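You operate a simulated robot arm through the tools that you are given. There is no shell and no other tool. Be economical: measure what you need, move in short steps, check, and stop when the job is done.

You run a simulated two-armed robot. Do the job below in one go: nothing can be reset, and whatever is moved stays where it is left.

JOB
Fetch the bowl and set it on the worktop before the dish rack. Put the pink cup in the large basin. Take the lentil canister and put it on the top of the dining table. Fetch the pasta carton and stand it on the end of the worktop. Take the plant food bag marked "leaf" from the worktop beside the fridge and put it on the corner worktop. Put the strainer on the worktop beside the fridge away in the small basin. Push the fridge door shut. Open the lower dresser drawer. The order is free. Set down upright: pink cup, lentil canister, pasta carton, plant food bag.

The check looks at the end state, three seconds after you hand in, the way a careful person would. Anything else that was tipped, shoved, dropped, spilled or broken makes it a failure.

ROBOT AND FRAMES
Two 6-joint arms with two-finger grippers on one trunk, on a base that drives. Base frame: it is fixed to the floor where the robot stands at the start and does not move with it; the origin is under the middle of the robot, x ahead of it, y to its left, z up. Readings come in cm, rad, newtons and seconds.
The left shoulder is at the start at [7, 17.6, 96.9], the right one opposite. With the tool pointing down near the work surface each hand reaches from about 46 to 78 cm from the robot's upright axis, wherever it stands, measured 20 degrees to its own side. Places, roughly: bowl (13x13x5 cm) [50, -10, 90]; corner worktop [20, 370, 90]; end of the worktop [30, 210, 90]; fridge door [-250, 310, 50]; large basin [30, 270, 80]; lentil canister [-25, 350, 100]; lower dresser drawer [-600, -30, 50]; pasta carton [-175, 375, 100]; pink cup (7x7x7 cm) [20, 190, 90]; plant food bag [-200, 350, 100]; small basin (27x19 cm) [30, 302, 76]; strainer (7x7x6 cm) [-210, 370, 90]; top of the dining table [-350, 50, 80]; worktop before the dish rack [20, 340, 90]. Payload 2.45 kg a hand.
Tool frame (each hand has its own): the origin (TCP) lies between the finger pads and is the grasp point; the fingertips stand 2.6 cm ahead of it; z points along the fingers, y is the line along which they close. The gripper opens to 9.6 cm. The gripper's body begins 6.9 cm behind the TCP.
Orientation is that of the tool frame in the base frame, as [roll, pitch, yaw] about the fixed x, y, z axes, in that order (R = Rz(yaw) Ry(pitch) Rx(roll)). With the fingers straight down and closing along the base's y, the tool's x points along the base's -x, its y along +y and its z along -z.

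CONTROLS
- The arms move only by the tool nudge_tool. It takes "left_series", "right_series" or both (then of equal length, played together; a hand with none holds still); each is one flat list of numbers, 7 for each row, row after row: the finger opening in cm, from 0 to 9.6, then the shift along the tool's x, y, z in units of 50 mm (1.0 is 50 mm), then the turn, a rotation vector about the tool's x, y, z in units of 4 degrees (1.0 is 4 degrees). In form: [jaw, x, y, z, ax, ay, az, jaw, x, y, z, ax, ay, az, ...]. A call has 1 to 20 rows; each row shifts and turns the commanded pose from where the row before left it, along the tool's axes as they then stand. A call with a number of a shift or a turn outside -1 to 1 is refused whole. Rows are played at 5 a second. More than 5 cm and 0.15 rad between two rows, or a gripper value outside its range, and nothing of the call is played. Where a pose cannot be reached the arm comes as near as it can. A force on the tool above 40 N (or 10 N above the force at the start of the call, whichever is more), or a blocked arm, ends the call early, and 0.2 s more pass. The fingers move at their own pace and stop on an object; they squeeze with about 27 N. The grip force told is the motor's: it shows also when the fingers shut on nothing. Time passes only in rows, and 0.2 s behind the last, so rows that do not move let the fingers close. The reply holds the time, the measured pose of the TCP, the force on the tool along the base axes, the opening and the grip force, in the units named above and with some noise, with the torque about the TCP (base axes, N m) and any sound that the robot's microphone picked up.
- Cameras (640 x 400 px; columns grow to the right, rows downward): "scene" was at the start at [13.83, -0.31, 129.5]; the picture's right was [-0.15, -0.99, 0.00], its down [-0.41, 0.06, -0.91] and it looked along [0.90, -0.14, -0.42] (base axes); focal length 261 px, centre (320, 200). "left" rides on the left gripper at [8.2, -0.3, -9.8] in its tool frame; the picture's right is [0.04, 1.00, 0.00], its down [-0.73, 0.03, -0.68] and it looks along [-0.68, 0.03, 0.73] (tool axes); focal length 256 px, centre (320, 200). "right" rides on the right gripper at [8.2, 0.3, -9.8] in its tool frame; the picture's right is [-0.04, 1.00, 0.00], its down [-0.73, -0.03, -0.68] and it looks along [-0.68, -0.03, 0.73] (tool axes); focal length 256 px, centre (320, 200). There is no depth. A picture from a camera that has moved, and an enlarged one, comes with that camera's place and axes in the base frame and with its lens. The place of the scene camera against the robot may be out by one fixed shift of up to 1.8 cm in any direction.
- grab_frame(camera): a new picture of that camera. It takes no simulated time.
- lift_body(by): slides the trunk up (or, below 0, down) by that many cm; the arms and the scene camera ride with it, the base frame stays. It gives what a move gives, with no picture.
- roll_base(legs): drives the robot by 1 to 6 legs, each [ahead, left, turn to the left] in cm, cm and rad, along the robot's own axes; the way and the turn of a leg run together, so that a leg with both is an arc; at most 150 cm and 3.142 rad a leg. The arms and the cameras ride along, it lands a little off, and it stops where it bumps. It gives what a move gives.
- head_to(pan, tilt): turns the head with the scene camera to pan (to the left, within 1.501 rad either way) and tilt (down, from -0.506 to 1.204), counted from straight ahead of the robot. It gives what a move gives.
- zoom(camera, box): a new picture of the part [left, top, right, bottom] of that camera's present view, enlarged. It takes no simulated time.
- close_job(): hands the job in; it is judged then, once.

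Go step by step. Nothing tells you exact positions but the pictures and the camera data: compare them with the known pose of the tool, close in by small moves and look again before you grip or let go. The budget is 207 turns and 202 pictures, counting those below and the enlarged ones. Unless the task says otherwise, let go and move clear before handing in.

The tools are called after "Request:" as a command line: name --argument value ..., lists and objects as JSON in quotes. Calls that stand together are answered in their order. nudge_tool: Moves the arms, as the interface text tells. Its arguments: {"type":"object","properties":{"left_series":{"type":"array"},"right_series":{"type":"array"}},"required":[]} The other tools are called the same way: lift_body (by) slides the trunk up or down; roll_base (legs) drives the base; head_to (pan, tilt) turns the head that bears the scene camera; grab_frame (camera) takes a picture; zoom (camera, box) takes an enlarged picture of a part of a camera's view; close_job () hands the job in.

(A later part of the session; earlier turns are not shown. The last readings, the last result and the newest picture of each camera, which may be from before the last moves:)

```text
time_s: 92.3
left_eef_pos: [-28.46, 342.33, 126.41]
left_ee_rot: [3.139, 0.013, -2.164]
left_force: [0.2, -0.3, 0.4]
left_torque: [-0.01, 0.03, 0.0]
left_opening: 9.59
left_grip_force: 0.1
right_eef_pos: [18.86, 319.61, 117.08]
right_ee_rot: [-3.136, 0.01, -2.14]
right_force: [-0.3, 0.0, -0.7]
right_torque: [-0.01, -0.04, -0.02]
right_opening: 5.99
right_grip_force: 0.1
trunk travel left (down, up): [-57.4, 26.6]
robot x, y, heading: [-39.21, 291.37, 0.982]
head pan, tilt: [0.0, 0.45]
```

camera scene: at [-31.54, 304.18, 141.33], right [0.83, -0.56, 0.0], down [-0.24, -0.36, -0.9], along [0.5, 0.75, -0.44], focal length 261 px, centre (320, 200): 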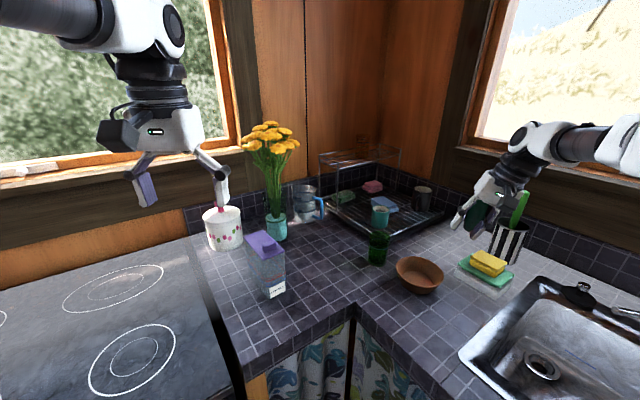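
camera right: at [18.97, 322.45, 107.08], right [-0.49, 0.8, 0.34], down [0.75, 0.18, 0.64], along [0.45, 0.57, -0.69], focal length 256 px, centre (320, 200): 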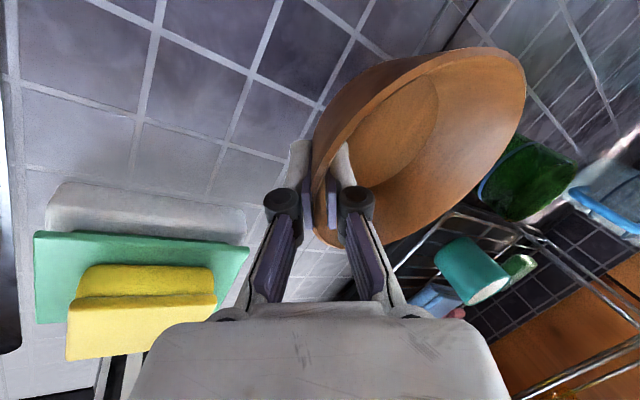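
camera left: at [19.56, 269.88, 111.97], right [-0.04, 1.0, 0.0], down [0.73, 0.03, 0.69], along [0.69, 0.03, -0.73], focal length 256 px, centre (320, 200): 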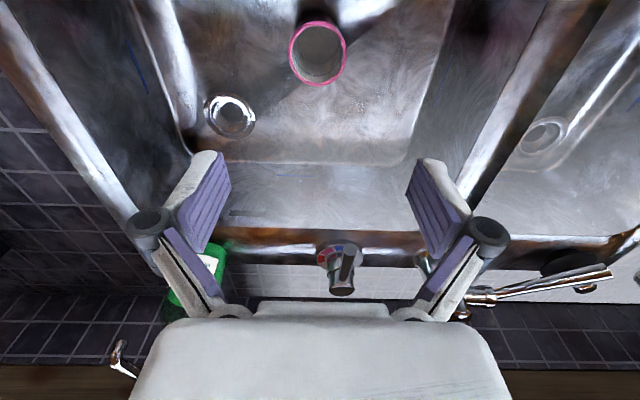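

That is the lentil canister. I back out, face the far worktop and strafe over to the fridge end.

Request:
roll_base --legs '[[-34, 0, 0], [0, 0, 0.59], [0, 120, 0]]'

Request:
grab_frame --camera "scene"

Request:
head_to --pan 0.7 --tilt 0.45

Request:
grab_frame --camera "scene"

```text
time_s: 101.9
left_eef_pos: [-198.51, 311.2, 126.32]
left_ee_rot: [3.141, 0.011, -1.569]
left_force: [-0.6, 1.3, 0.5]
left_torque: [0.03, 0.02, -0.01]
left_opening: 9.6
left_grip_force: 0.2
right_eef_pos: [-146.74, 318.92, 116.98]
right_ee_rot: [-3.135, 0.011, -1.547]
right_force: [-0.1, -0.1, 0.2]
right_torque: [0.01, 0.01, 0.0]
right_opening: 5.97
right_grip_force: 0.0
trunk travel left (down, up): [-57.4, 26.6]
robot x, y, heading: [-178.88, 262.55, 1.577]
head pan, tilt: [0.0, 0.45]
```

```text
139 pictures are left
camera scene: at [-179.31, 278.15, 141.33], right [1.0, 0.0, 0.0], down [0.0, -0.44, -0.9], along [0.0, 0.9, -0.44], focal length 261 px, centre (320, 200)
```

scene: 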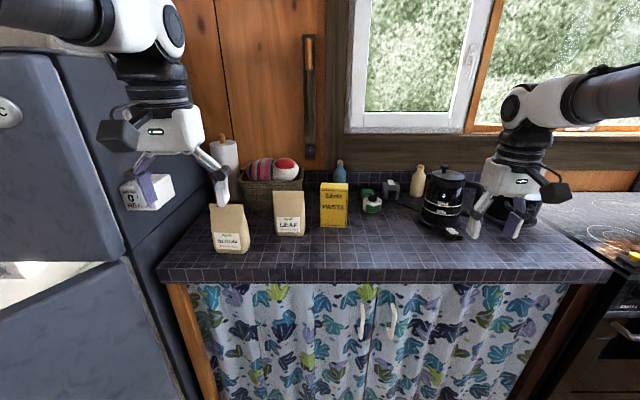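

```text
time_s: 103.0
left_eef_pos: [-198.58, 311.14, 126.44]
left_ee_rot: [3.138, 0.013, -1.569]
left_force: [0.2, -0.3, -1.0]
left_torque: [0.0, 0.0, 0.01]
left_opening: 9.57
left_grip_force: 0.0
right_eef_pos: [-146.83, 318.81, 117.0]
right_ee_rot: [-3.136, 0.01, -1.547]
right_force: [0.2, -0.4, -0.2]
right_torque: [0.01, 0.02, 0.0]
right_opening: 6.0
right_grip_force: 0.0
trunk travel left (down, up): [-57.4, 26.6]
robot x, y, heading: [-178.78, 262.84, 1.573]
head pan, tilt: [0.7, 0.45]
```

```text
138 pictures are left
camera scene: at [-185.22, 275.98, 141.34], right [0.76, 0.65, 0.0], down [0.28, -0.33, -0.9], along [-0.58, 0.69, -0.44], focal length 261 px, centre (320, 200)
```

scene: 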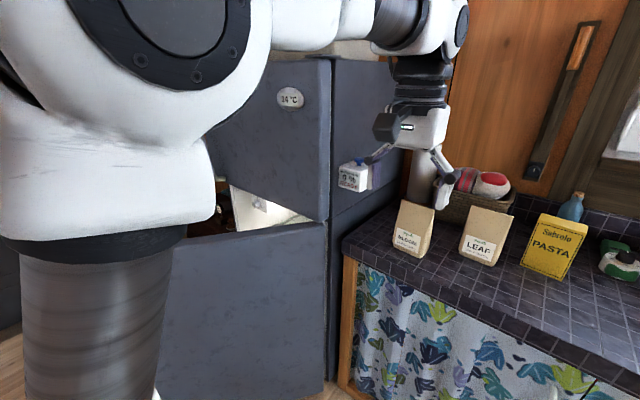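

Request:
head_to --pan 0.15 --tilt 0.5

Request:
zoom --camera "scene" --box '[180, 110, 440, 272]'

Request:
grab_frame --camera "left"

```text
time_s: 104.0
left_eef_pos: [-198.56, 311.15, 126.33]
left_ee_rot: [3.14, 0.011, -1.569]
left_force: [-0.5, 0.0, -0.2]
left_torque: [0.0, -0.02, 0.02]
left_opening: 9.6
left_grip_force: 0.0
right_eef_pos: [-146.88, 318.82, 116.95]
right_ee_rot: [-3.137, 0.011, -1.546]
right_force: [0.9, -0.7, 0.2]
right_torque: [0.03, 0.0, -0.02]
right_opening: 6.0
right_grip_force: 0.1
trunk travel left (down, up): [-57.4, 26.6]
robot x, y, heading: [-179.07, 262.75, 1.574]
head pan, tilt: [0.15, 0.499]
```

```text
2.46 times, centred on (310, 191) of scene
camera zoom: at [-180.68, 277.95, 140.89], right [0.99, 0.15, 0.0], down [0.07, -0.47, -0.88], along [-0.14, 0.87, -0.48], focal length 642 px, centre (345, 222)
```

zoom: 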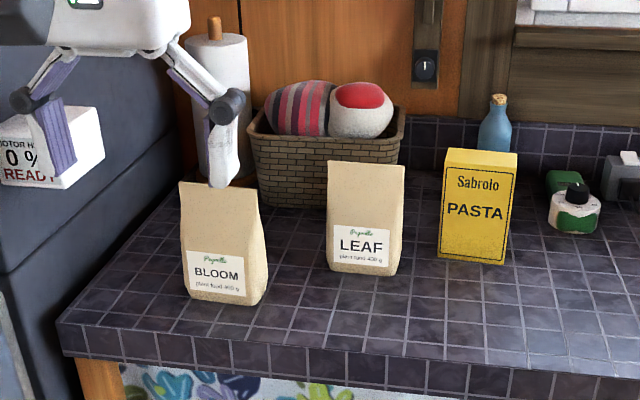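

```text
136 pictures are left
camera left: at [-198.16, 302.88, 135.94], right [-1.0, -0.04, 0.0], down [-0.03, 0.73, 0.69], along [-0.03, 0.69, -0.73], focal length 256 px, centre (320, 200)
```

left: 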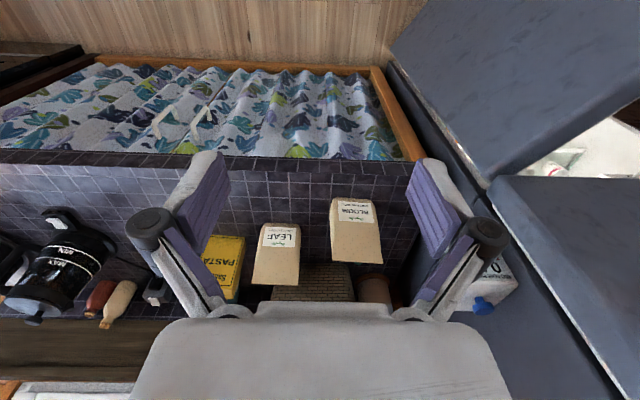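

"LEAF" is at about [-191, 360] and pasta at [-175, 364]; the strainer must hide behind "BLOOM". Both packs have to be gripped front to back, so I turn both wrists by 90°.

Request:
nudge_tool --left_series '[9.6, 0, 0, 0, 0, 0, 1, 9.6, 0, 0, 0, 0, 0, 1, 9.6, 0, 0, 0, 0, 0, 1, 9.6, 0, 0, 0, 0, 0, 1, 9.6, 0, 0, 0, 0, 0, 1, 9.6, 0, 0, 0, 0, 0, 1, 9.6, 0, 0, 0, 0, 0, 1, 9.6, 0, 0, 0, 0, 0, 1, 9.6, 0, 0, 0, 0, 0, 1, 9.6, 0, 0, 0, 0, 0, 1, 9.6, 0, 0, 0, 0, 0, 1, 9.6, 0, 0, 0, 0, 0, 1, 9.6, 0, 0, 0, 0, 0, 1, 9.6, 0, 0, 0, 0, 0, 1, 9.6, 0, 0, 0, 0, 0, 1, 9.6, 0, 0, 0, 0, 0, 1, 9.6, 0, 0, 0, 0, 0, 1, 9.6, 0, 0, 0, 0, 0, 1, 9.6, 0, 0, 0, 0, 0, 1, 9.6, 0, 0, 0, 0, 0, 1]' --right_series '[9.6, 0, 0, 0, 0, 0, -1, 9.6, 0, 0, 0, 0, 0, -1, 9.6, 0, 0, 0, 0, 0, -1, 9.6, 0, 0, 0, 0, 0, -1, 9.6, 0, 0, 0, 0, 0, -1, 9.6, 0, 0, 0, 0, 0, -1, 9.6, 0, 0, 0, 0, 0, -1, 9.6, 0, 0, 0, 0, 0, -1, 9.6, 0, 0, 0, 0, 0, -1, 9.6, 0, 0, 0, 0, 0, -1, 9.6, 0, 0, 0, 0, 0, -1, 9.6, 0, 0, 0, 0, 0, -1, 9.6, 0, 0, 0, 0, 0, -1, 9.6, 0, 0, 0, 0, 0, -1, 9.6, 0, 0, 0, 0, 0, -1, 9.6, 0, 0, 0, 0, 0, -1, 9.6, 0, 0, 0, 0, 0, -1, 9.6, 0, 0, 0, 0, 0, -1, 9.6, 0, 0, 0, 0, 0, -1, 9.6, 0, 0, 0, 0, 0, -1]'

Request:
grab_frame --camera "scene"

```text
time_s: 108.2
left_eef_pos: [-198.57, 311.15, 126.35]
left_ee_rot: [3.128, 0.001, -2.966]
left_force: [-0.6, -0.2, 0.6]
left_torque: [-0.03, -0.01, 0.0]
left_opening: 9.59
left_grip_force: 0.0
right_eef_pos: [-146.74, 318.93, 116.96]
right_ee_rot: [-3.13, -0.002, -0.147]
right_force: [-0.1, 0.4, -0.3]
right_torque: [0.02, 0.01, 0.0]
right_opening: 9.62
right_grip_force: 0.0
trunk travel left (down, up): [-57.4, 26.6]
robot x, y, heading: [-178.89, 262.35, 1.574]
head pan, tilt: [0.15, 0.499]
```

```text
135 pictures are left
camera scene: at [-180.67, 277.95, 140.89], right [0.99, 0.15, 0.0], down [0.07, -0.47, -0.88], along [-0.13, 0.87, -0.48], focal length 261 px, centre (320, 200)
```

scene: 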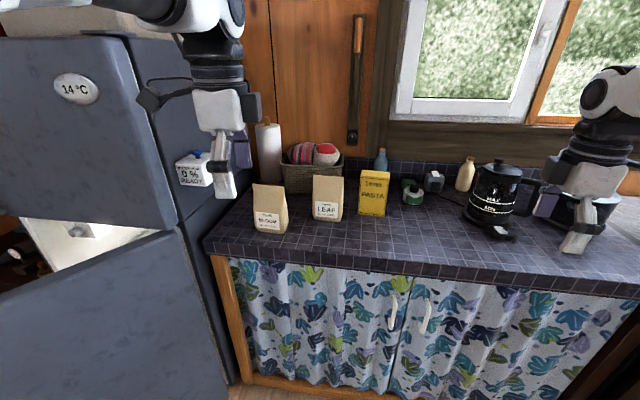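

The rotation works. I finish it, raise the right hand away from the coffee press and drive up to the worktop.

Request:
nudge_tool --left_series '[9.6, 0, 0, 0, 0, 0, 0.85, 9.6, 0, 0, 0, 0, 0, 0.85, 9.6, 0, 0, 0, 0, 0, 0.85, 9.6, 0, 0, 0, 0, 0, 0]' --right_series '[9.6, -0.7, 0, -0.6, 0, 0, -0.7, 9.6, -0.7, 0, -0.6, 0, 0, -0.7, 9.6, -0.7, 0, -0.6, 0, 0, -0.7, 9.6, 0, 0, 0, 0, 0, 0]'

Request:
roll_base --legs '[[34, 0, 0]]'

Request:
grab_frame --camera "left"

Request:
grab_frame --camera "scene"

```text
time_s: 109.2
left_eef_pos: [-198.46, 311.32, 126.4]
left_ee_rot: [3.13, -0.002, 3.141]
left_force: [0.3, 0.1, 0.6]
left_torque: [0.02, 0.01, 0.01]
left_opening: 9.58
left_grip_force: 0.0
right_eef_pos: [-157.12, 320.07, 125.9]
right_ee_rot: [-3.132, -0.005, -0.003]
right_force: [-0.2, 0.6, -0.3]
right_torque: [-0.03, 0.0, -0.02]
right_opening: 9.59
right_grip_force: 0.0
trunk travel left (down, up): [-57.4, 26.6]
robot x, y, heading: [-178.68, 262.78, 1.579]
head pan, tilt: [0.15, 0.499]
```

```text
time_s: 111.4
left_eef_pos: [-198.51, 345.72, 126.39]
left_ee_rot: [3.131, -0.002, 3.139]
left_force: [-0.8, -0.4, -0.3]
left_torque: [0.03, -0.02, 0.03]
left_opening: 9.59
left_grip_force: 0.0
right_eef_pos: [-157.02, 354.4, 125.89]
right_ee_rot: [-3.131, -0.006, -0.007]
right_force: [0.0, 0.1, 0.3]
right_torque: [-0.01, 0.0, 0.02]
right_opening: 9.6
right_grip_force: 0.1
trunk travel left (down, up): [-57.4, 26.6]
robot x, y, heading: [-178.96, 297.12, 1.574]
head pan, tilt: [0.15, 0.499]
```

```text
134 pictures are left
camera left: at [-206.59, 345.33, 136.09], right [-0.04, 1.0, 0.01], down [0.73, 0.02, 0.68], along [0.68, 0.03, -0.73], focal length 256 px, centre (320, 200)
```

left: 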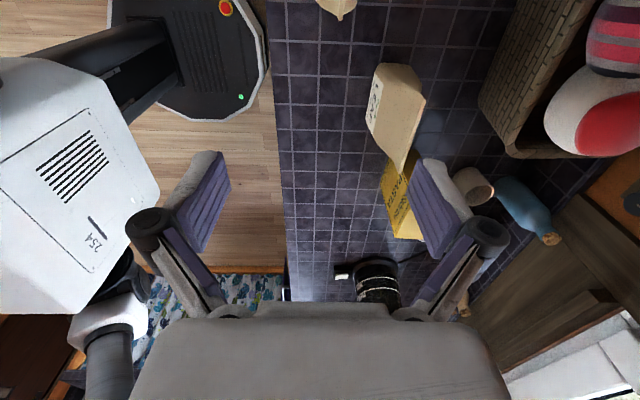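

```text
133 pictures are left
camera scene: at [-180.69, 312.45, 140.89], right [0.99, 0.15, 0.0], down [0.07, -0.47, -0.88], along [-0.13, 0.87, -0.48], focal length 261 px, centre (320, 200)
```

scene: 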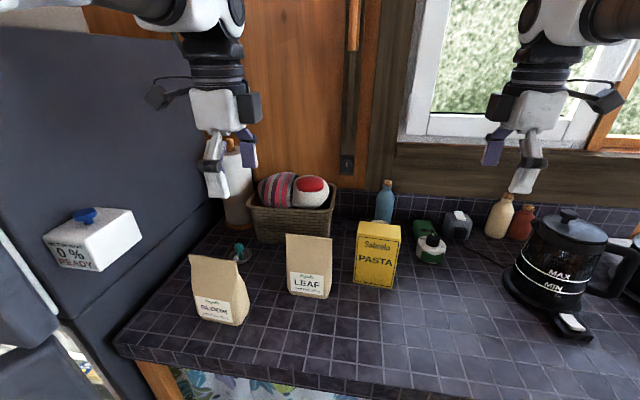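

The strainer (teal knob) shows up behind BLOOM. I move the left hand over the LEAF bag's ridge near [-189.7, 359.4].

Request:
nudge_tool --left_series '[9.6, -0.35, 0.55, 0.6, 0, 0, 0, 9.6, -0.35, 0.55, 0.6, 0, 0, 0, 9.6, -0.35, 0.55, 0.6, 0, 0, 0, 9.6, -0.35, 0.55, 0.6, 0, 0, 0, 9.6, -0.35, 0.55, 0.6, 0, 0, 0, 9.6, 0, 0, 0.5, 0, 0, 0, 9.6, 0, 0, 0, 0, 0, 0]'

Request:
grab_frame --camera "left"

Request:
grab_frame --camera "scene"

```text
time_s: 113.0
left_eef_pos: [-189.8, 359.56, 109.09]
left_ee_rot: [3.131, -0.001, 3.14]
left_force: [-0.2, -0.7, 0.1]
left_torque: [0.01, 0.01, -0.01]
left_opening: 9.62
left_grip_force: 0.1
right_eef_pos: [-157.08, 354.47, 125.83]
right_ee_rot: [-3.128, -0.005, -0.008]
right_force: [0.4, 0.4, -0.4]
right_torque: [0.03, 0.01, -0.02]
right_opening: 9.61
right_grip_force: 0.1
trunk travel left (down, up): [-57.4, 26.6]
robot x, y, heading: [-179.03, 297.18, 1.575]
head pan, tilt: [0.15, 0.499]
```

```text
132 pictures are left
camera left: at [-197.82, 359.25, 118.82], right [-0.04, 1.0, 0.01], down [0.73, 0.02, 0.68], along [0.68, 0.03, -0.73], focal length 256 px, centre (320, 200)
```

left: 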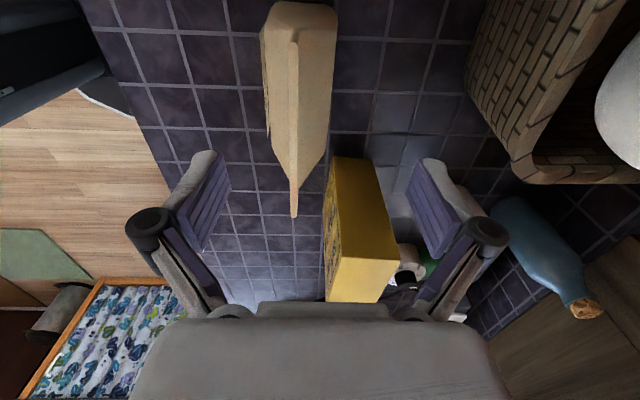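

```text
131 pictures are left
camera scene: at [-180.67, 312.48, 140.89], right [0.99, 0.15, 0.0], down [0.07, -0.47, -0.88], along [-0.13, 0.87, -0.48], focal length 261 px, centre (320, 200)
```

scene: 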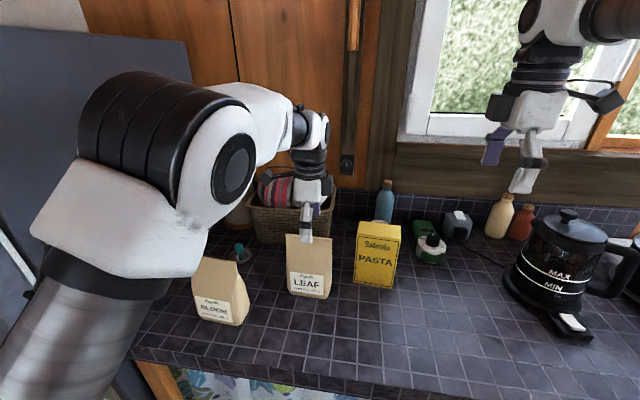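

The ridge is at y 358.1, centre x -188.6. I centre on it, go down 12 cm and close.

Request:
nudge_tool --left_series '[9.6, -0.22, -0.26, 0.3, 0, 0, 0, 9.6, 0, 0, 0.7, 0, 0, 0, 9.6, 0, 0, 0.7, 0, 0, 0, 9.6, 0, 0, 0.7, 0, 0, 0, 9.6, 0, 0, 0, 0, 0, 0, 0, 0, 0, 0, 0, 0, 0, 0, 0, 0, 0, 0, 0, 0, 0, 0, 0, 0, 0, 0, 0, 0, 0, 0, 0, 0, 0, 0]'

Request:
grab_frame --camera "left"

```text
time_s: 114.0
left_eef_pos: [-189.09, 358.83, 99.76]
left_ee_rot: [3.118, 0.007, -3.138]
left_force: [-3.2, -2.8, 12.1]
left_torque: [0.08, 0.09, 0.06]
left_opening: 9.61
left_grip_force: 0.0
right_eef_pos: [-157.11, 354.33, 126.03]
right_ee_rot: [-3.131, -0.005, -0.006]
right_force: [0.1, 0.1, 0.1]
right_torque: [0.01, 0.01, 0.0]
right_opening: 9.61
right_grip_force: 0.1
trunk travel left (down, up): [-57.4, 26.6]
robot x, y, heading: [-178.85, 297.17, 1.574]
head pan, tilt: [0.15, 0.499]
stopped in row 4 (left hand): the force on the tool passed its limit at 115 N (the readings are from after the stop); the commanded pose is now the measured one
```

```text
130 pictures are left
camera left: at [-197.12, 358.19, 109.32], right [-0.04, 1.0, 0.02], down [0.73, 0.01, 0.68], along [0.68, 0.05, -0.73], focal length 256 px, centre (320, 200)
```

left: 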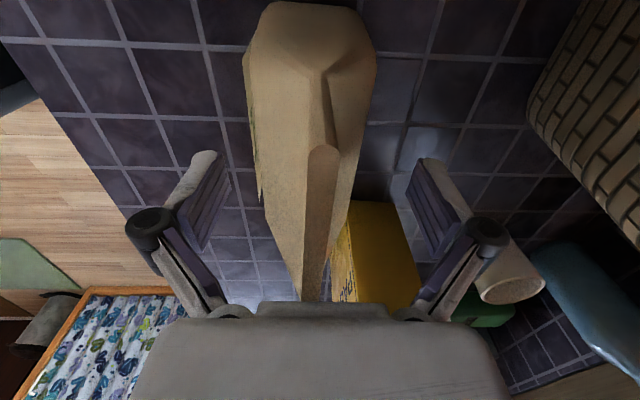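

The palm touched the bag's top, so the bag is about 18 cm tall. I raise 1.5 cm and close.

Request:
nudge_tool --left_series '[9.6, 0, -0.1, -0.3, 0, 0, 0, 9.6, 0, 0, 0, 0, 0, 0, 0, 0, 0, 0, 0, 0, 0, 0, 0, 0, 0, 0, 0, 0, 0, 0, 0, 0, 0, 0, 0, 0, 0, 0, 0, 0, 0, 0]'

Request:
grab_frame --camera "left"

Request:
grab_frame --camera "scene"

```text
time_s: 115.3
left_eef_pos: [-189.19, 358.36, 101.2]
left_ee_rot: [3.117, 0.009, -3.136]
left_force: [0.2, 0.0, 0.4]
left_torque: [-0.02, -0.01, 0.02]
left_opening: 5.19
left_grip_force: 27.3
right_eef_pos: [-157.12, 354.48, 125.8]
right_ee_rot: [-3.131, -0.005, -0.005]
right_force: [0.6, -0.7, -0.6]
right_torque: [0.02, 0.02, -0.02]
right_opening: 9.62
right_grip_force: 0.0
trunk travel left (down, up): [-57.4, 26.6]
robot x, y, heading: [-179.23, 297.39, 1.574]
head pan, tilt: [0.15, 0.499]
```

```text
129 pictures are left
camera left: at [-197.35, 357.85, 110.76], right [-0.05, 1.0, 0.02], down [0.73, 0.02, 0.69], along [0.69, 0.05, -0.73], focal length 256 px, centre (320, 200)
```

left: 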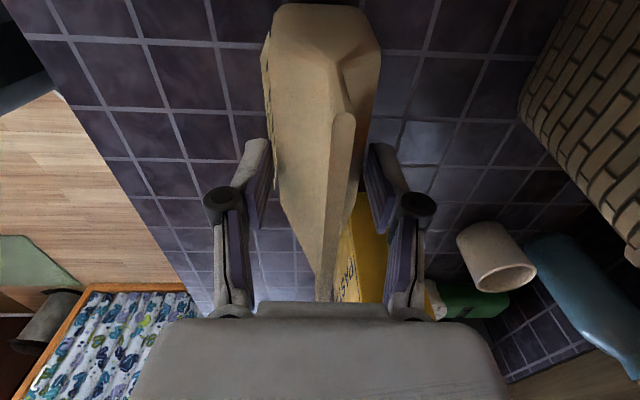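

```text
128 pictures are left
camera scene: at [-180.71, 312.57, 140.87], right [0.99, 0.15, 0.0], down [0.07, -0.47, -0.88], along [-0.13, 0.87, -0.48], focal length 261 px, centre (320, 200)
```

scene: 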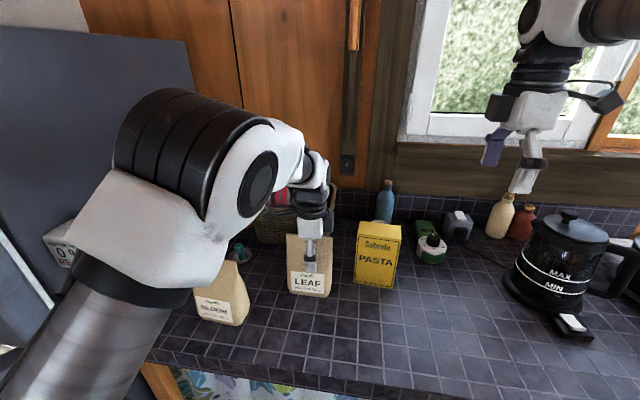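

The bag is gripped. I lift it.

Request:
nudge_tool --left_series '[0, 0, 0, -0.3, 0, 0, 0, 0, 0, 0, -0.7, 0, 0, 0, 0, 0, 0, -0.9, 0, 0, 0, 0, 0, 0, -0.9, 0, 0, 0, 0, 0, 0, -0.9, 0, 0, 0, 0, 0, 0, -0.9, 0, 0, 0, 0, 0, 0, 0, 0, 0, 0]'

Request:
grab_frame --camera "left"

Request:
grab_frame --camera "scene"

```text
time_s: 117.0
left_eef_pos: [-188.96, 357.96, 123.84]
left_ee_rot: [3.12, 0.005, -3.141]
left_force: [-0.2, -0.5, -3.5]
left_torque: [-0.01, -0.03, -0.02]
left_opening: 5.17
left_grip_force: 26.6
right_eef_pos: [-157.24, 354.56, 125.81]
right_ee_rot: [-3.133, -0.005, -0.006]
right_force: [0.1, -0.6, 0.8]
right_torque: [-0.01, 0.01, 0.02]
right_opening: 9.62
right_grip_force: 0.1
trunk travel left (down, up): [-57.4, 26.6]
robot x, y, heading: [-179.19, 297.3, 1.575]
head pan, tilt: [0.15, 0.499]
```

```text
127 pictures are left
camera left: at [-197.18, 357.34, 133.57], right [-0.04, 1.0, 0.02], down [0.73, 0.02, 0.68], along [0.68, 0.05, -0.73], focal length 256 px, centre (320, 200)
```

left: 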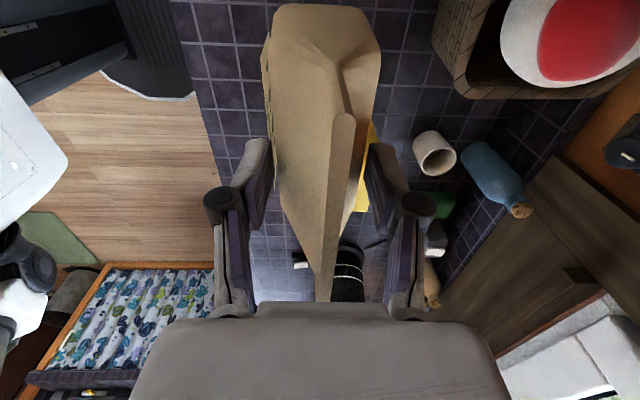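

```text
126 pictures are left
camera scene: at [-180.71, 312.6, 140.87], right [0.99, 0.15, 0.0], down [0.07, -0.47, -0.88], along [-0.13, 0.87, -0.48], focal length 261 px, centre (320, 200)
```

scene: 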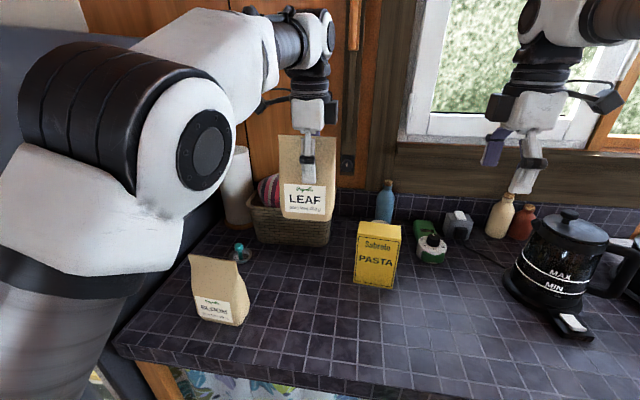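

The bag hangs upright. I shift the robot left and bring the right hand above the pasta carton.

Request:
nudge_tool --left_series '[0, 0, -0.5, -0.4, 0, 0, 0, 0, 0, -0.5, -0.4, 0, 0, 0, 0, 0, -0.2, -0.2, 0, 0, 0]'

Request:
roll_base --legs '[[0, 9, 0]]'

Request:
nudge_tool --right_series '[9.6, -0.5, -0.5, 0.3, 0, 0, 0, 9.6, -0.5, -0.5, 0.3, 0, 0, 0, 9.6, 0, -0.5, 0.3, 0, 0, 0, 9.6, 0, 0, 0.4, 0, 0, 0, 9.6, 0, 0, 0, 0, 0, 0]'

Request:
grab_frame --camera "right"

Request:
grab_frame --camera "scene"

```text
time_s: 117.8
left_eef_pos: [-189.13, 351.77, 128.7]
left_ee_rot: [3.118, 0.006, -3.14]
left_force: [-0.1, 0.5, -4.8]
left_torque: [0.0, -0.06, 0.03]
left_opening: 5.19
left_grip_force: 26.5
right_eef_pos: [-157.07, 354.53, 125.75]
right_ee_rot: [-3.132, -0.006, -0.006]
right_force: [0.5, 0.6, 0.0]
right_torque: [0.0, 0.01, -0.02]
right_opening: 9.63
right_grip_force: 0.0
trunk travel left (down, up): [-57.4, 26.6]
robot x, y, heading: [-179.17, 297.3, 1.571]
head pan, tilt: [0.15, 0.499]
```

```text
time_s: 118.8
left_eef_pos: [-197.76, 351.85, 128.78]
left_ee_rot: [3.119, 0.005, 3.141]
left_force: [0.2, -0.3, -3.7]
left_torque: [-0.01, -0.06, -0.02]
left_opening: 5.17
left_grip_force: 27.4
right_eef_pos: [-165.85, 354.52, 125.73]
right_ee_rot: [-3.131, -0.006, -0.009]
right_force: [0.0, -1.3, 0.8]
right_torque: [-0.01, 0.01, 0.02]
right_opening: 9.6
right_grip_force: 0.0
trunk travel left (down, up): [-57.4, 26.6]
robot x, y, heading: [-187.64, 297.3, 1.572]
head pan, tilt: [0.15, 0.499]
```

```text
time_s: 120.0
left_eef_pos: [-197.93, 351.93, 128.83]
left_ee_rot: [3.119, 0.005, -3.141]
left_force: [0.2, 0.9, -4.0]
left_torque: [-0.01, -0.05, -0.01]
left_opening: 5.23
left_grip_force: 27.1
right_eef_pos: [-170.71, 362.17, 119.27]
right_ee_rot: [-3.13, -0.005, -0.007]
right_force: [0.6, 0.2, 0.4]
right_torque: [0.02, -0.02, 0.0]
right_opening: 9.6
right_grip_force: 0.0
trunk travel left (down, up): [-57.4, 26.6]
robot x, y, heading: [-187.92, 297.71, 1.567]
head pan, tilt: [0.15, 0.499]
```

```text
125 pictures are left
camera right: at [-162.67, 361.59, 129.1], right [-0.05, -1.0, -0.01], down [-0.74, 0.03, 0.67], along [-0.67, 0.04, -0.74], focal length 256 px, centre (320, 200)
```

right: 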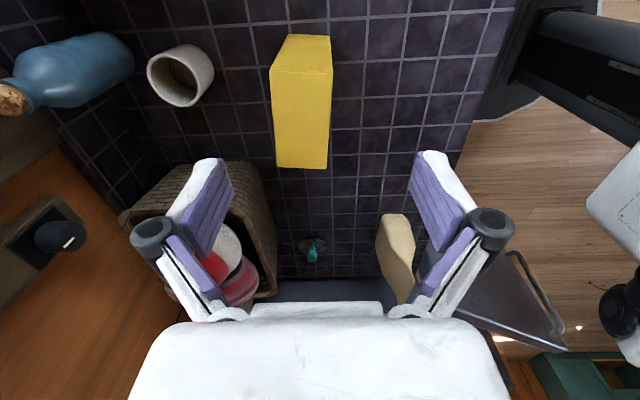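

```text
124 pictures are left
camera scene: at [-189.6, 312.55, 140.88], right [0.99, 0.15, 0.0], down [0.07, -0.47, -0.88], along [-0.13, 0.87, -0.48], focal length 261 px, centre (320, 200)
```

scene: 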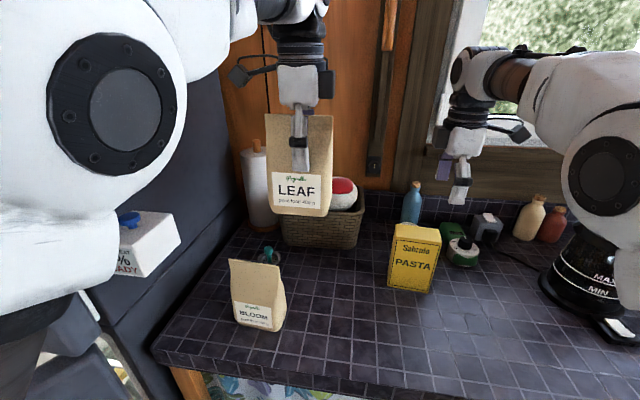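

The pasta's top is centred at [-175.2, 364.4], 6 cm deep. I centre over it, go down and close.

Request:
nudge_tool --right_series '[9.6, -0.45, -0.22, 0.5, 0, 0, 0, 9.6, -0.45, -0.22, 0.5, 0, 0, 0, 9.6, 0, 0, 0.8, 0, 0, 0, 9.6, 0, 0, 0, 0, 0, 0]'

Request:
grab_frame --camera "right"

```text
time_s: 121.0
left_eef_pos: [-197.84, 351.82, 128.86]
left_ee_rot: [3.118, 0.005, -3.141]
left_force: [-0.2, -0.1, -3.5]
left_torque: [-0.02, -0.05, 0.03]
left_opening: 5.2
left_grip_force: 27.2
right_eef_pos: [-175.26, 364.4, 110.39]
right_ee_rot: [-3.132, -0.006, -0.009]
right_force: [0.3, 0.0, -0.8]
right_torque: [-0.03, -0.04, 0.0]
right_opening: 9.6
right_grip_force: 0.2
trunk travel left (down, up): [-57.4, 26.6]
robot x, y, heading: [-187.8, 297.19, 1.567]
head pan, tilt: [0.15, 0.499]
```

```text
123 pictures are left
camera right: at [-167.22, 363.92, 120.16], right [-0.05, -1.0, -0.01], down [-0.74, 0.03, 0.68], along [-0.67, 0.04, -0.74], focal length 256 px, centre (320, 200)
```

right: 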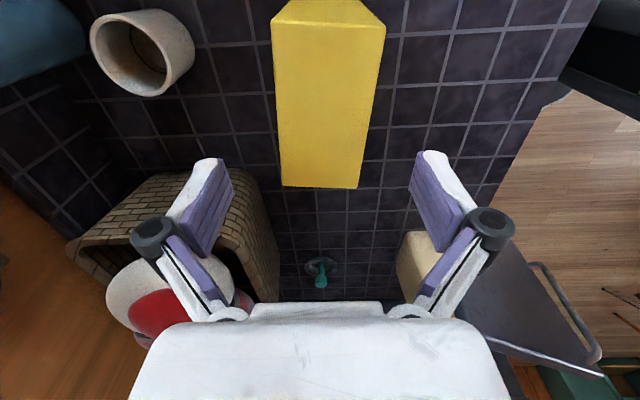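

Request:
nudge_tool --right_series '[9.6, 0, 0, 0.8, 0, 0, 0, 9.6, 0, 0, 0.7, 0, 0, 0, 9.6, 0, 0, 0.6, 0, 0, 0, 9.6, 0, 0, 0, 0, 0, 0, 0, 0, 0, 0, 0, 0, 0, 0, 0, 0, 0, 0, 0, 0, 0, 0, 0, 0, 0, 0, 0, 0, 0, 0, 0, 0, 0, 0]'

Request:
grab_frame --camera "right"

```text
time_s: 122.8
left_eef_pos: [-197.82, 351.66, 128.88]
left_ee_rot: [3.118, 0.006, 3.14]
left_force: [0.0, 0.5, -4.5]
left_torque: [0.0, -0.05, 0.01]
left_opening: 5.19
left_grip_force: 26.9
right_eef_pos: [-175.35, 364.38, 99.95]
right_ee_rot: [-3.129, -0.004, -0.008]
right_force: [-1.7, 0.1, 13.9]
right_torque: [-0.47, -0.09, -0.33]
right_opening: 8.24
right_grip_force: 27.0
trunk travel left (down, up): [-57.4, 26.6]
robot x, y, heading: [-187.91, 297.34, 1.568]
head pan, tilt: [0.15, 0.499]
```

```text
122 pictures are left
camera right: at [-167.18, 363.86, 109.85], right [-0.05, -1.0, -0.01], down [-0.74, 0.03, 0.68], along [-0.67, 0.04, -0.74], focal length 256 px, centre (320, 200)
```

right: 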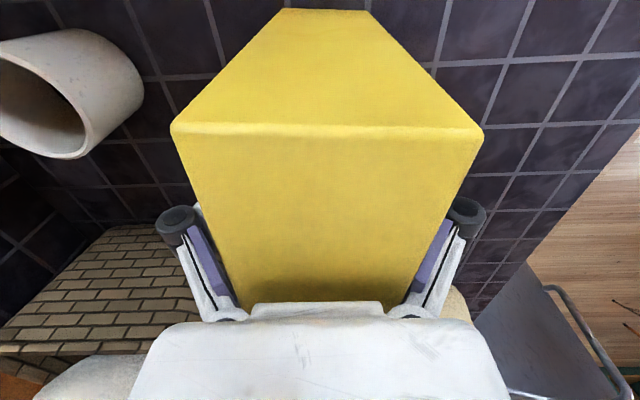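

The carton is taller than I thought and the palm touches it. I open, raise 1.5 cm and close again.

Request:
nudge_tool --right_series '[9.6, 0, 0, 0, 0, 0, 0, 9.6, 0, 0, -0.3, 0, 0, 0, 9.6, 0, 0, 0, 0, 0, 0, 0, 0, 0, 0, 0, 0, 0, 0, 0, 0, 0, 0, 0, 0, 0, 0, 0, 0, 0, 0, 0, 0, 0, 0, 0, 0, 0, 0]'

Request:
grab_frame --camera "right"

Request:
zoom --camera "scene" --box '[360, 140, 520, 300]'

```text
time_s: 124.5
left_eef_pos: [-197.82, 351.69, 128.88]
left_ee_rot: [3.116, 0.005, -3.139]
left_force: [0.5, 0.0, -4.3]
left_torque: [0.02, -0.04, 0.0]
left_opening: 5.17
left_grip_force: 27.1
right_eef_pos: [-175.16, 364.5, 101.55]
right_ee_rot: [-3.128, -0.006, -0.008]
right_force: [0.3, 0.0, 11.6]
right_torque: [-0.4, 0.21, -0.1]
right_opening: 5.49
right_grip_force: 27.3
trunk travel left (down, up): [-57.4, 26.6]
robot x, y, heading: [-187.78, 297.5, 1.57]
head pan, tilt: [0.15, 0.499]
```

```text
121 pictures are left
camera right: at [-167.13, 363.93, 111.29], right [-0.05, -1.0, -0.01], down [-0.74, 0.03, 0.68], along [-0.67, 0.04, -0.74], focal length 256 px, centre (320, 200)
```

right: 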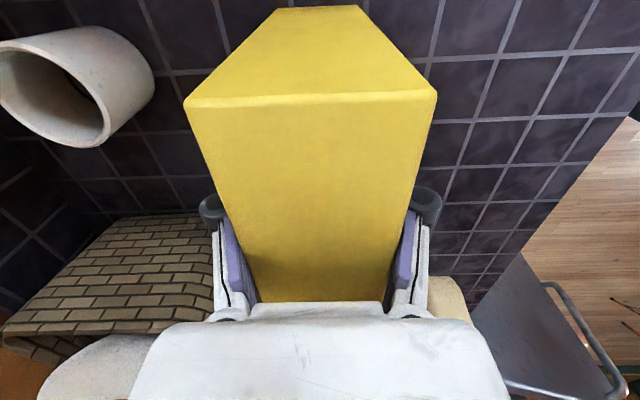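

```text
2.50 times, centred on (440, 220) of scene
camera zoom: at [-189.56, 312.39, 140.91], right [0.99, 0.15, 0.0], down [0.07, -0.47, -0.88], along [-0.13, 0.87, -0.48], focal length 652 px, centre (20, 150)
```

zoom: 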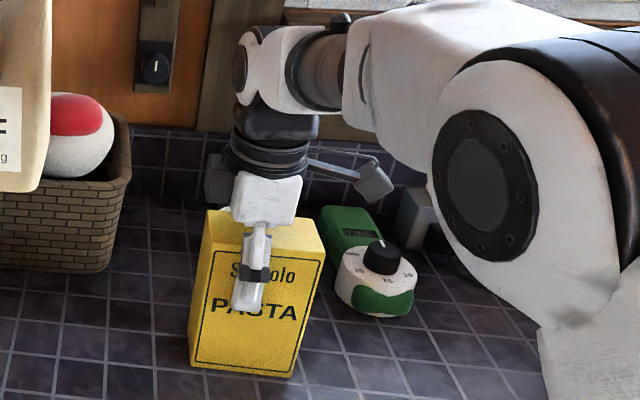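

The carton is gripped at 5.5 cm. I lift it.

Request:
nudge_tool --right_series '[0, 0, 0, -0.3, 0, 0, 0, 0, 0, 0, -0.7, 0, 0, 0, 0, 0, 0, -0.9, 0, 0, 0, 0, 0, 0, -0.9, 0, 0, 0, 0, 0, 0, -0.9, 0, 0, 0, 0, 0, 0, -0.9, 0, 0, 0, 0, 0, 0, -0.6, 0, 0, 0, 0, 0, 0, 0, 0, 0, 0]'

Request:
grab_frame --camera "scene"

```text
time_s: 126.2
left_eef_pos: [-197.87, 352.06, 128.79]
left_ee_rot: [3.121, 0.006, -3.141]
left_force: [-0.1, 1.3, -2.8]
left_torque: [-0.05, -0.01, -0.02]
left_opening: 5.2
left_grip_force: 27.2
right_eef_pos: [-174.24, 361.46, 125.68]
right_ee_rot: [-3.134, -0.005, -0.009]
right_force: [0.8, 0.2, -2.7]
right_torque: [-0.01, 0.01, 0.01]
right_opening: 5.48
right_grip_force: 26.6
right hand out of reach, approached as far as the arm can: row 6, 7
trunk travel left (down, up): [-57.4, 26.6]
robot x, y, heading: [-187.84, 296.97, 1.572]
head pan, tilt: [0.15, 0.499]
```

```text
119 pictures are left
camera scene: at [-189.52, 312.74, 140.86], right [0.99, 0.15, 0.0], down [0.07, -0.48, -0.88], along [-0.13, 0.87, -0.48], focal length 261 px, centre (320, 200)
```

scene: 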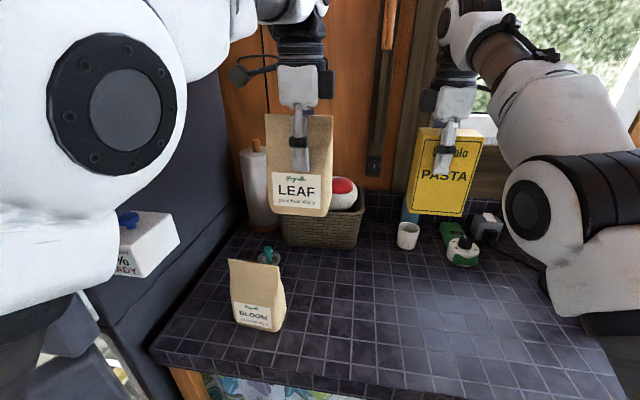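

Both packs are held. I pull the right hand in, back off, strafe to the corner side and turn toward it.

Request:
nudge_tool --right_series '[0, 0, 0.7, 0, 0, 0, 0, 0, 0, 0.7, 0, 0, 0, 0, 0, 0, 0.6, -0.2, 0, 0, 0]'

Request:
roll_base --legs '[[-36, 0, 0], [0, -136, 0], [0, 0, -0.87]]'

Request:
head_to --pan 0.25 --tilt 0.5

Request:
grab_frame --camera "scene"

```text
time_s: 127.0
left_eef_pos: [-197.77, 351.84, 128.81]
left_ee_rot: [3.118, 0.004, 3.141]
left_force: [0.8, -0.4, -4.4]
left_torque: [0.01, -0.04, 0.01]
left_opening: 5.15
left_grip_force: 27.2
right_eef_pos: [-174.35, 351.25, 126.53]
right_ee_rot: [-3.129, -0.005, -0.009]
right_force: [0.1, -0.3, -2.9]
right_torque: [0.03, 0.07, -0.02]
right_opening: 5.49
right_grip_force: 26.9
trunk travel left (down, up): [-57.4, 26.6]
robot x, y, heading: [-188.02, 297.3, 1.565]
head pan, tilt: [0.15, 0.499]
```

```text
time_s: 138.1
left_eef_pos: [-14.89, 304.24, 128.76]
left_ee_rot: [3.118, 0.006, 2.293]
left_force: [-0.6, 1.0, -3.5]
left_torque: [0.01, 0.0, 0.05]
left_opening: 5.17
left_grip_force: 26.6
right_eef_pos: [0.07, 286.44, 126.52]
right_ee_rot: [-3.132, -0.006, -0.856]
right_force: [0.5, 0.7, -2.5]
right_torque: [0.05, 0.02, -0.03]
right_opening: 5.47
right_grip_force: 27.1
trunk travel left (down, up): [-57.4, 26.6]
robot x, y, heading: [-49.22, 260.74, 0.723]
head pan, tilt: [0.15, 0.499]
```

```text
time_s: 138.8
left_eef_pos: [-14.8, 304.36, 128.87]
left_ee_rot: [3.118, 0.004, 2.294]
left_force: [-0.4, -0.6, -3.7]
left_torque: [-0.04, -0.03, -0.01]
left_opening: 5.2
left_grip_force: 27.0
right_eef_pos: [0.18, 286.51, 126.43]
right_ee_rot: [-3.13, -0.005, -0.856]
right_force: [0.1, -0.4, -2.6]
right_torque: [0.02, 0.04, -0.02]
right_opening: 5.5
right_grip_force: 26.4
trunk travel left (down, up): [-57.4, 26.6]
robot x, y, heading: [-49.09, 260.52, 0.725]
head pan, tilt: [0.25, 0.499]
```

```text
118 pictures are left
camera scene: at [-40.47, 272.83, 140.88], right [0.83, -0.56, 0.0], down [-0.27, -0.4, -0.88], along [0.49, 0.72, -0.48], focal length 261 px, centre (320, 200)
```

scene: 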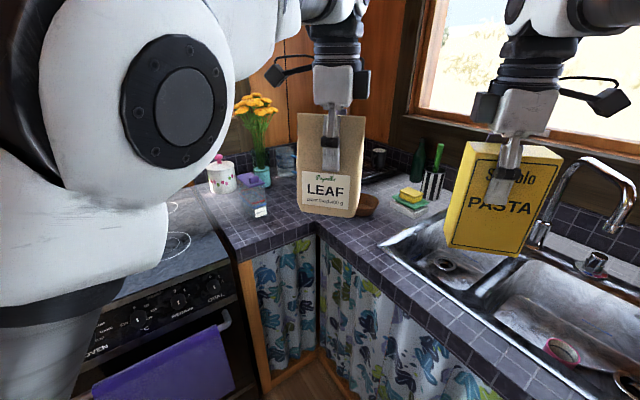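

I move diagonally into the corner and check the clearances.

Request:
roll_base --legs '[[37, 18, 0]]'

Request:
grab_frame --camera "scene"

Request:
grab_frame --camera "left"

```text
time_s: 141.3
left_eef_pos: [1.27, 341.97, 128.81]
left_ee_rot: [3.119, 0.004, 2.286]
left_force: [0.4, 0.1, -3.5]
left_torque: [-0.06, -0.02, 0.01]
left_opening: 5.18
left_grip_force: 27.0
right_eef_pos: [16.3, 324.03, 126.53]
right_ee_rot: [-3.13, -0.006, -0.861]
right_force: [0.1, 0.2, -2.7]
right_torque: [0.01, 0.03, 0.01]
right_opening: 5.46
right_grip_force: 26.8
trunk travel left (down, up): [-57.4, 26.6]
robot x, y, heading: [-33.14, 298.86, 0.717]
head pan, tilt: [0.25, 0.499]
```

```text
117 pictures are left
camera scene: at [-24.43, 310.63, 140.88], right [0.82, -0.57, 0.0], down [-0.27, -0.39, -0.88], along [0.5, 0.72, -0.48], focal length 261 px, centre (320, 200)
```

scene: 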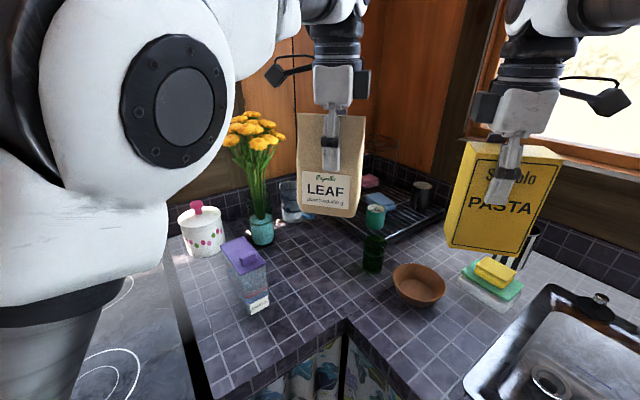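

```text
116 pictures are left
camera left: at [-4.33, 347.79, 138.48], right [0.73, 0.69, 0.02], down [0.49, -0.54, 0.68], along [0.48, -0.49, -0.73], focal length 256 px, centre (320, 200)
```

left: 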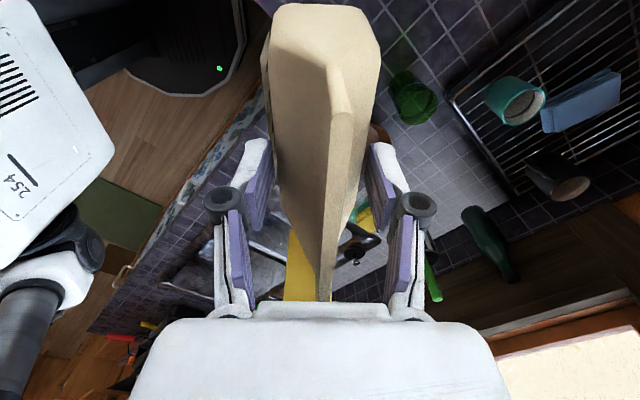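

The target spot around [9, 360] between lentils, vase and green glass is free. I carry the bag there.

Request:
nudge_tool --left_series '[0, 0.34, 0.7, 0.1, 0, 0, 0, 0, 0.34, 0.7, 0.1, 0, 0, 0, 0, 0.34, 0.7, 0.3, 0, 0, 0, 0, 0.34, 0.7, 0.3, 0, 0, 0, 0, 0.34, 0.7, 0.4, 0, 0, 0, 0, 0, 0, 0.6, 0, 0, 0, 0, 0, 0, 0, 0, 0, 0]'

Request:
grab_frame --camera "scene"

Request:
grab_frame --camera "left"

```text
time_s: 142.9
left_eef_pos: [5.97, 357.35, 119.98]
left_ee_rot: [3.125, 0.006, 2.287]
left_force: [0.0, -0.8, -3.8]
left_torque: [-0.04, -0.02, -0.02]
left_opening: 5.19
left_grip_force: 26.5
left hand out of reach, approached as far as the arm can: row 3, 4, 5, 6
right_eef_pos: [16.23, 323.87, 126.44]
right_ee_rot: [-3.131, -0.005, -0.862]
right_force: [-0.5, 0.0, -2.1]
right_torque: [0.01, 0.01, 0.01]
right_opening: 5.5
right_grip_force: 27.3
trunk travel left (down, up): [-57.4, 26.6]
robot x, y, heading: [-33.29, 298.57, 0.721]
head pan, tilt: [0.25, 0.499]
```

```text
115 pictures are left
camera scene: at [-24.51, 310.57, 140.9], right [0.82, -0.57, 0.0], down [-0.27, -0.39, -0.88], along [0.5, 0.72, -0.48], focal length 261 px, centre (320, 200)
```

scene: 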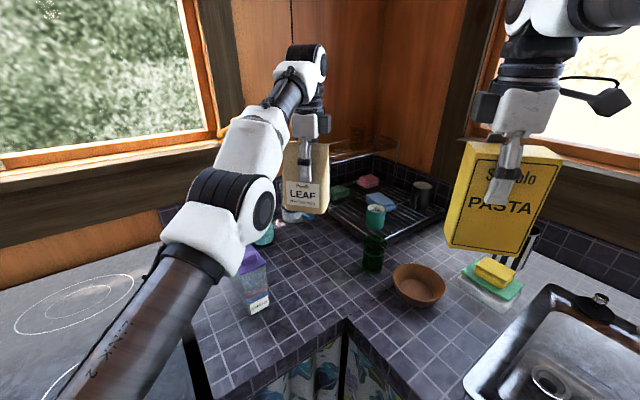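

```text
114 pictures are left
camera left: at [0.41, 363.3, 129.68], right [0.73, 0.69, 0.02], down [0.49, -0.54, 0.68], along [0.48, -0.49, -0.73], focal length 256 px, centre (320, 200)
```

left: 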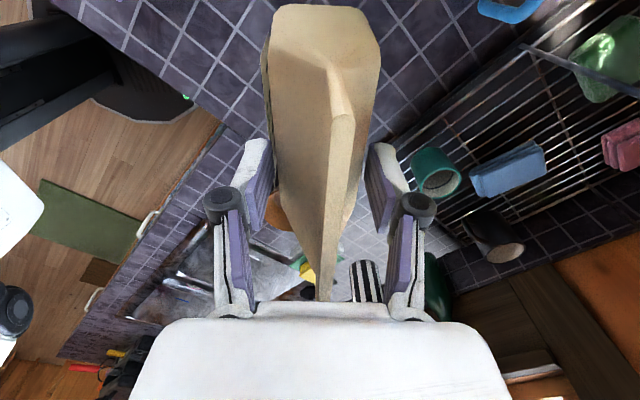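

Request:
nudge_tool --left_series '[0, 0, 0, 0.8, 0, 0, 0, 0, 0.1, 0.15, 0.8, 0, 0, 0, 0, 0.1, 0.2, 0.8, 0, 0, 0, 0, 0, 0.1, 0.6, 0, 0, 0, 0, 0, 0, 0, 0, 0, 0]'

Request:
zoom --camera "scene" --box '[180, 150, 440, 312]'

Request:
grab_frame --camera "left"

```text
time_s: 144.1
left_eef_pos: [5.74, 358.69, 118.08]
left_ee_rot: [-3.129, 0.001, 2.286]
left_force: [-0.2, 0.9, -3.3]
left_torque: [-0.01, -0.03, 0.01]
left_opening: 5.16
left_grip_force: 27.0
left hand out of reach, approached as far as the arm can: row 1, 2, 3, 4
right_eef_pos: [16.19, 324.13, 126.43]
right_ee_rot: [-3.132, -0.005, -0.862]
right_force: [0.1, -0.3, -2.2]
right_torque: [-0.03, 0.02, -0.01]
right_opening: 5.45
right_grip_force: 26.9
trunk travel left (down, up): [-57.4, 26.6]
robot x, y, heading: [-33.27, 298.9, 0.717]
head pan, tilt: [0.25, 0.499]
```

```text
2.46 times, centred on (310, 231) of scene
camera zoom: at [-24.4, 310.69, 140.87], right [0.82, -0.57, 0.0], down [-0.27, -0.39, -0.88], along [0.5, 0.72, -0.48], focal length 642 px, centre (345, 124)
```

zoom: 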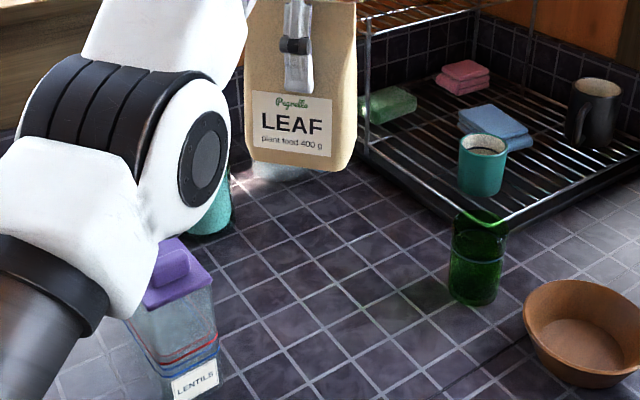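

```text
112 pictures are left
camera left: at [0.3, 364.69, 127.83], right [0.73, 0.69, -0.01], down [0.51, -0.53, 0.68], along [0.46, -0.5, -0.73], focal length 256 px, centre (320, 200)
```

left: 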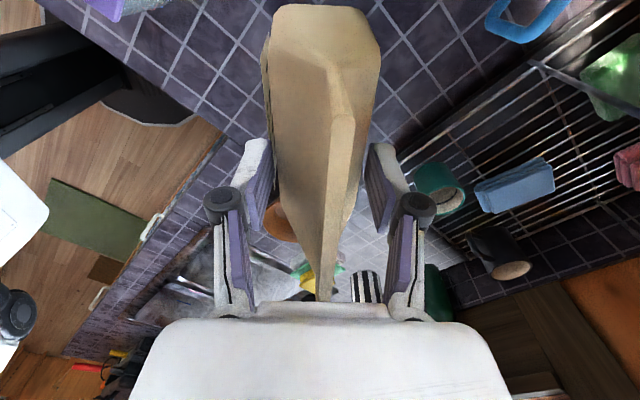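

The command overshot the arm's reach. I draw it back 5 cm, which lets the hand come down.

Request:
nudge_tool --left_series '[0, 0, -0.6, -0.4, 0, 0, 0, 0, 0, -0.6, 0, 0, 0, 0, 0, 0, 0, 0, 0, 0, 0]'

Request:
grab_frame --camera "scene"

```text
time_s: 144.9
left_eef_pos: [5.63, 358.14, 120.86]
left_ee_rot: [3.118, 0.005, 2.287]
left_force: [0.3, 0.2, -3.3]
left_torque: [-0.04, -0.02, 0.03]
left_opening: 5.18
left_grip_force: 26.8
left hand out of reach, approached as far as the arm can: row 1, 2
right_eef_pos: [16.44, 324.04, 126.53]
right_ee_rot: [-3.133, -0.005, -0.861]
right_force: [0.2, -0.3, -2.9]
right_torque: [0.01, 0.0, -0.01]
right_opening: 5.44
right_grip_force: 26.1
trunk travel left (down, up): [-57.4, 26.6]
robot x, y, heading: [-33.22, 298.89, 0.719]
head pan, tilt: [0.25, 0.499]
```

```text
111 pictures are left
camera scene: at [-24.39, 310.74, 140.87], right [0.82, -0.57, 0.0], down [-0.27, -0.39, -0.88], along [0.5, 0.72, -0.48], focal length 261 px, centre (320, 200)
```

scene: 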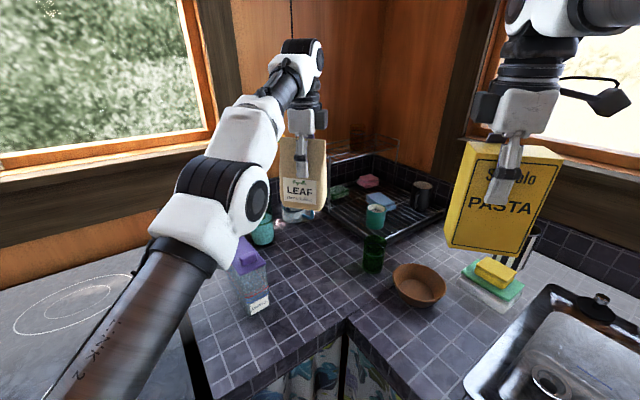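

Request:
nudge_tool --left_series '[0, 0, -0.7, 0, 0, 0, 0, 0, 0, -0.7, 0, 0, 0, 0, 0, 0, 0, 0, 0, 0, 0]'

```text
time_s: 145.7
left_eef_pos: [2.95, 355.8, 120.85]
left_ee_rot: [3.121, 0.004, 2.286]
left_force: [0.6, 0.1, -4.3]
left_torque: [-0.1, 0.0, -0.01]
left_opening: 5.18
left_grip_force: 26.9
left hand out of reach, approached as far as the arm can: row 1
right_eef_pos: [16.59, 324.25, 126.35]
right_ee_rot: [-3.134, -0.006, -0.863]
right_force: [0.7, 0.2, -2.5]
right_torque: [-0.03, 0.05, -0.02]
right_opening: 5.48
right_grip_force: 27.4
trunk travel left (down, up): [-57.4, 26.6]
robot x, y, heading: [-32.91, 298.55, 0.715]
head pan, tilt: [0.25, 0.499]
```

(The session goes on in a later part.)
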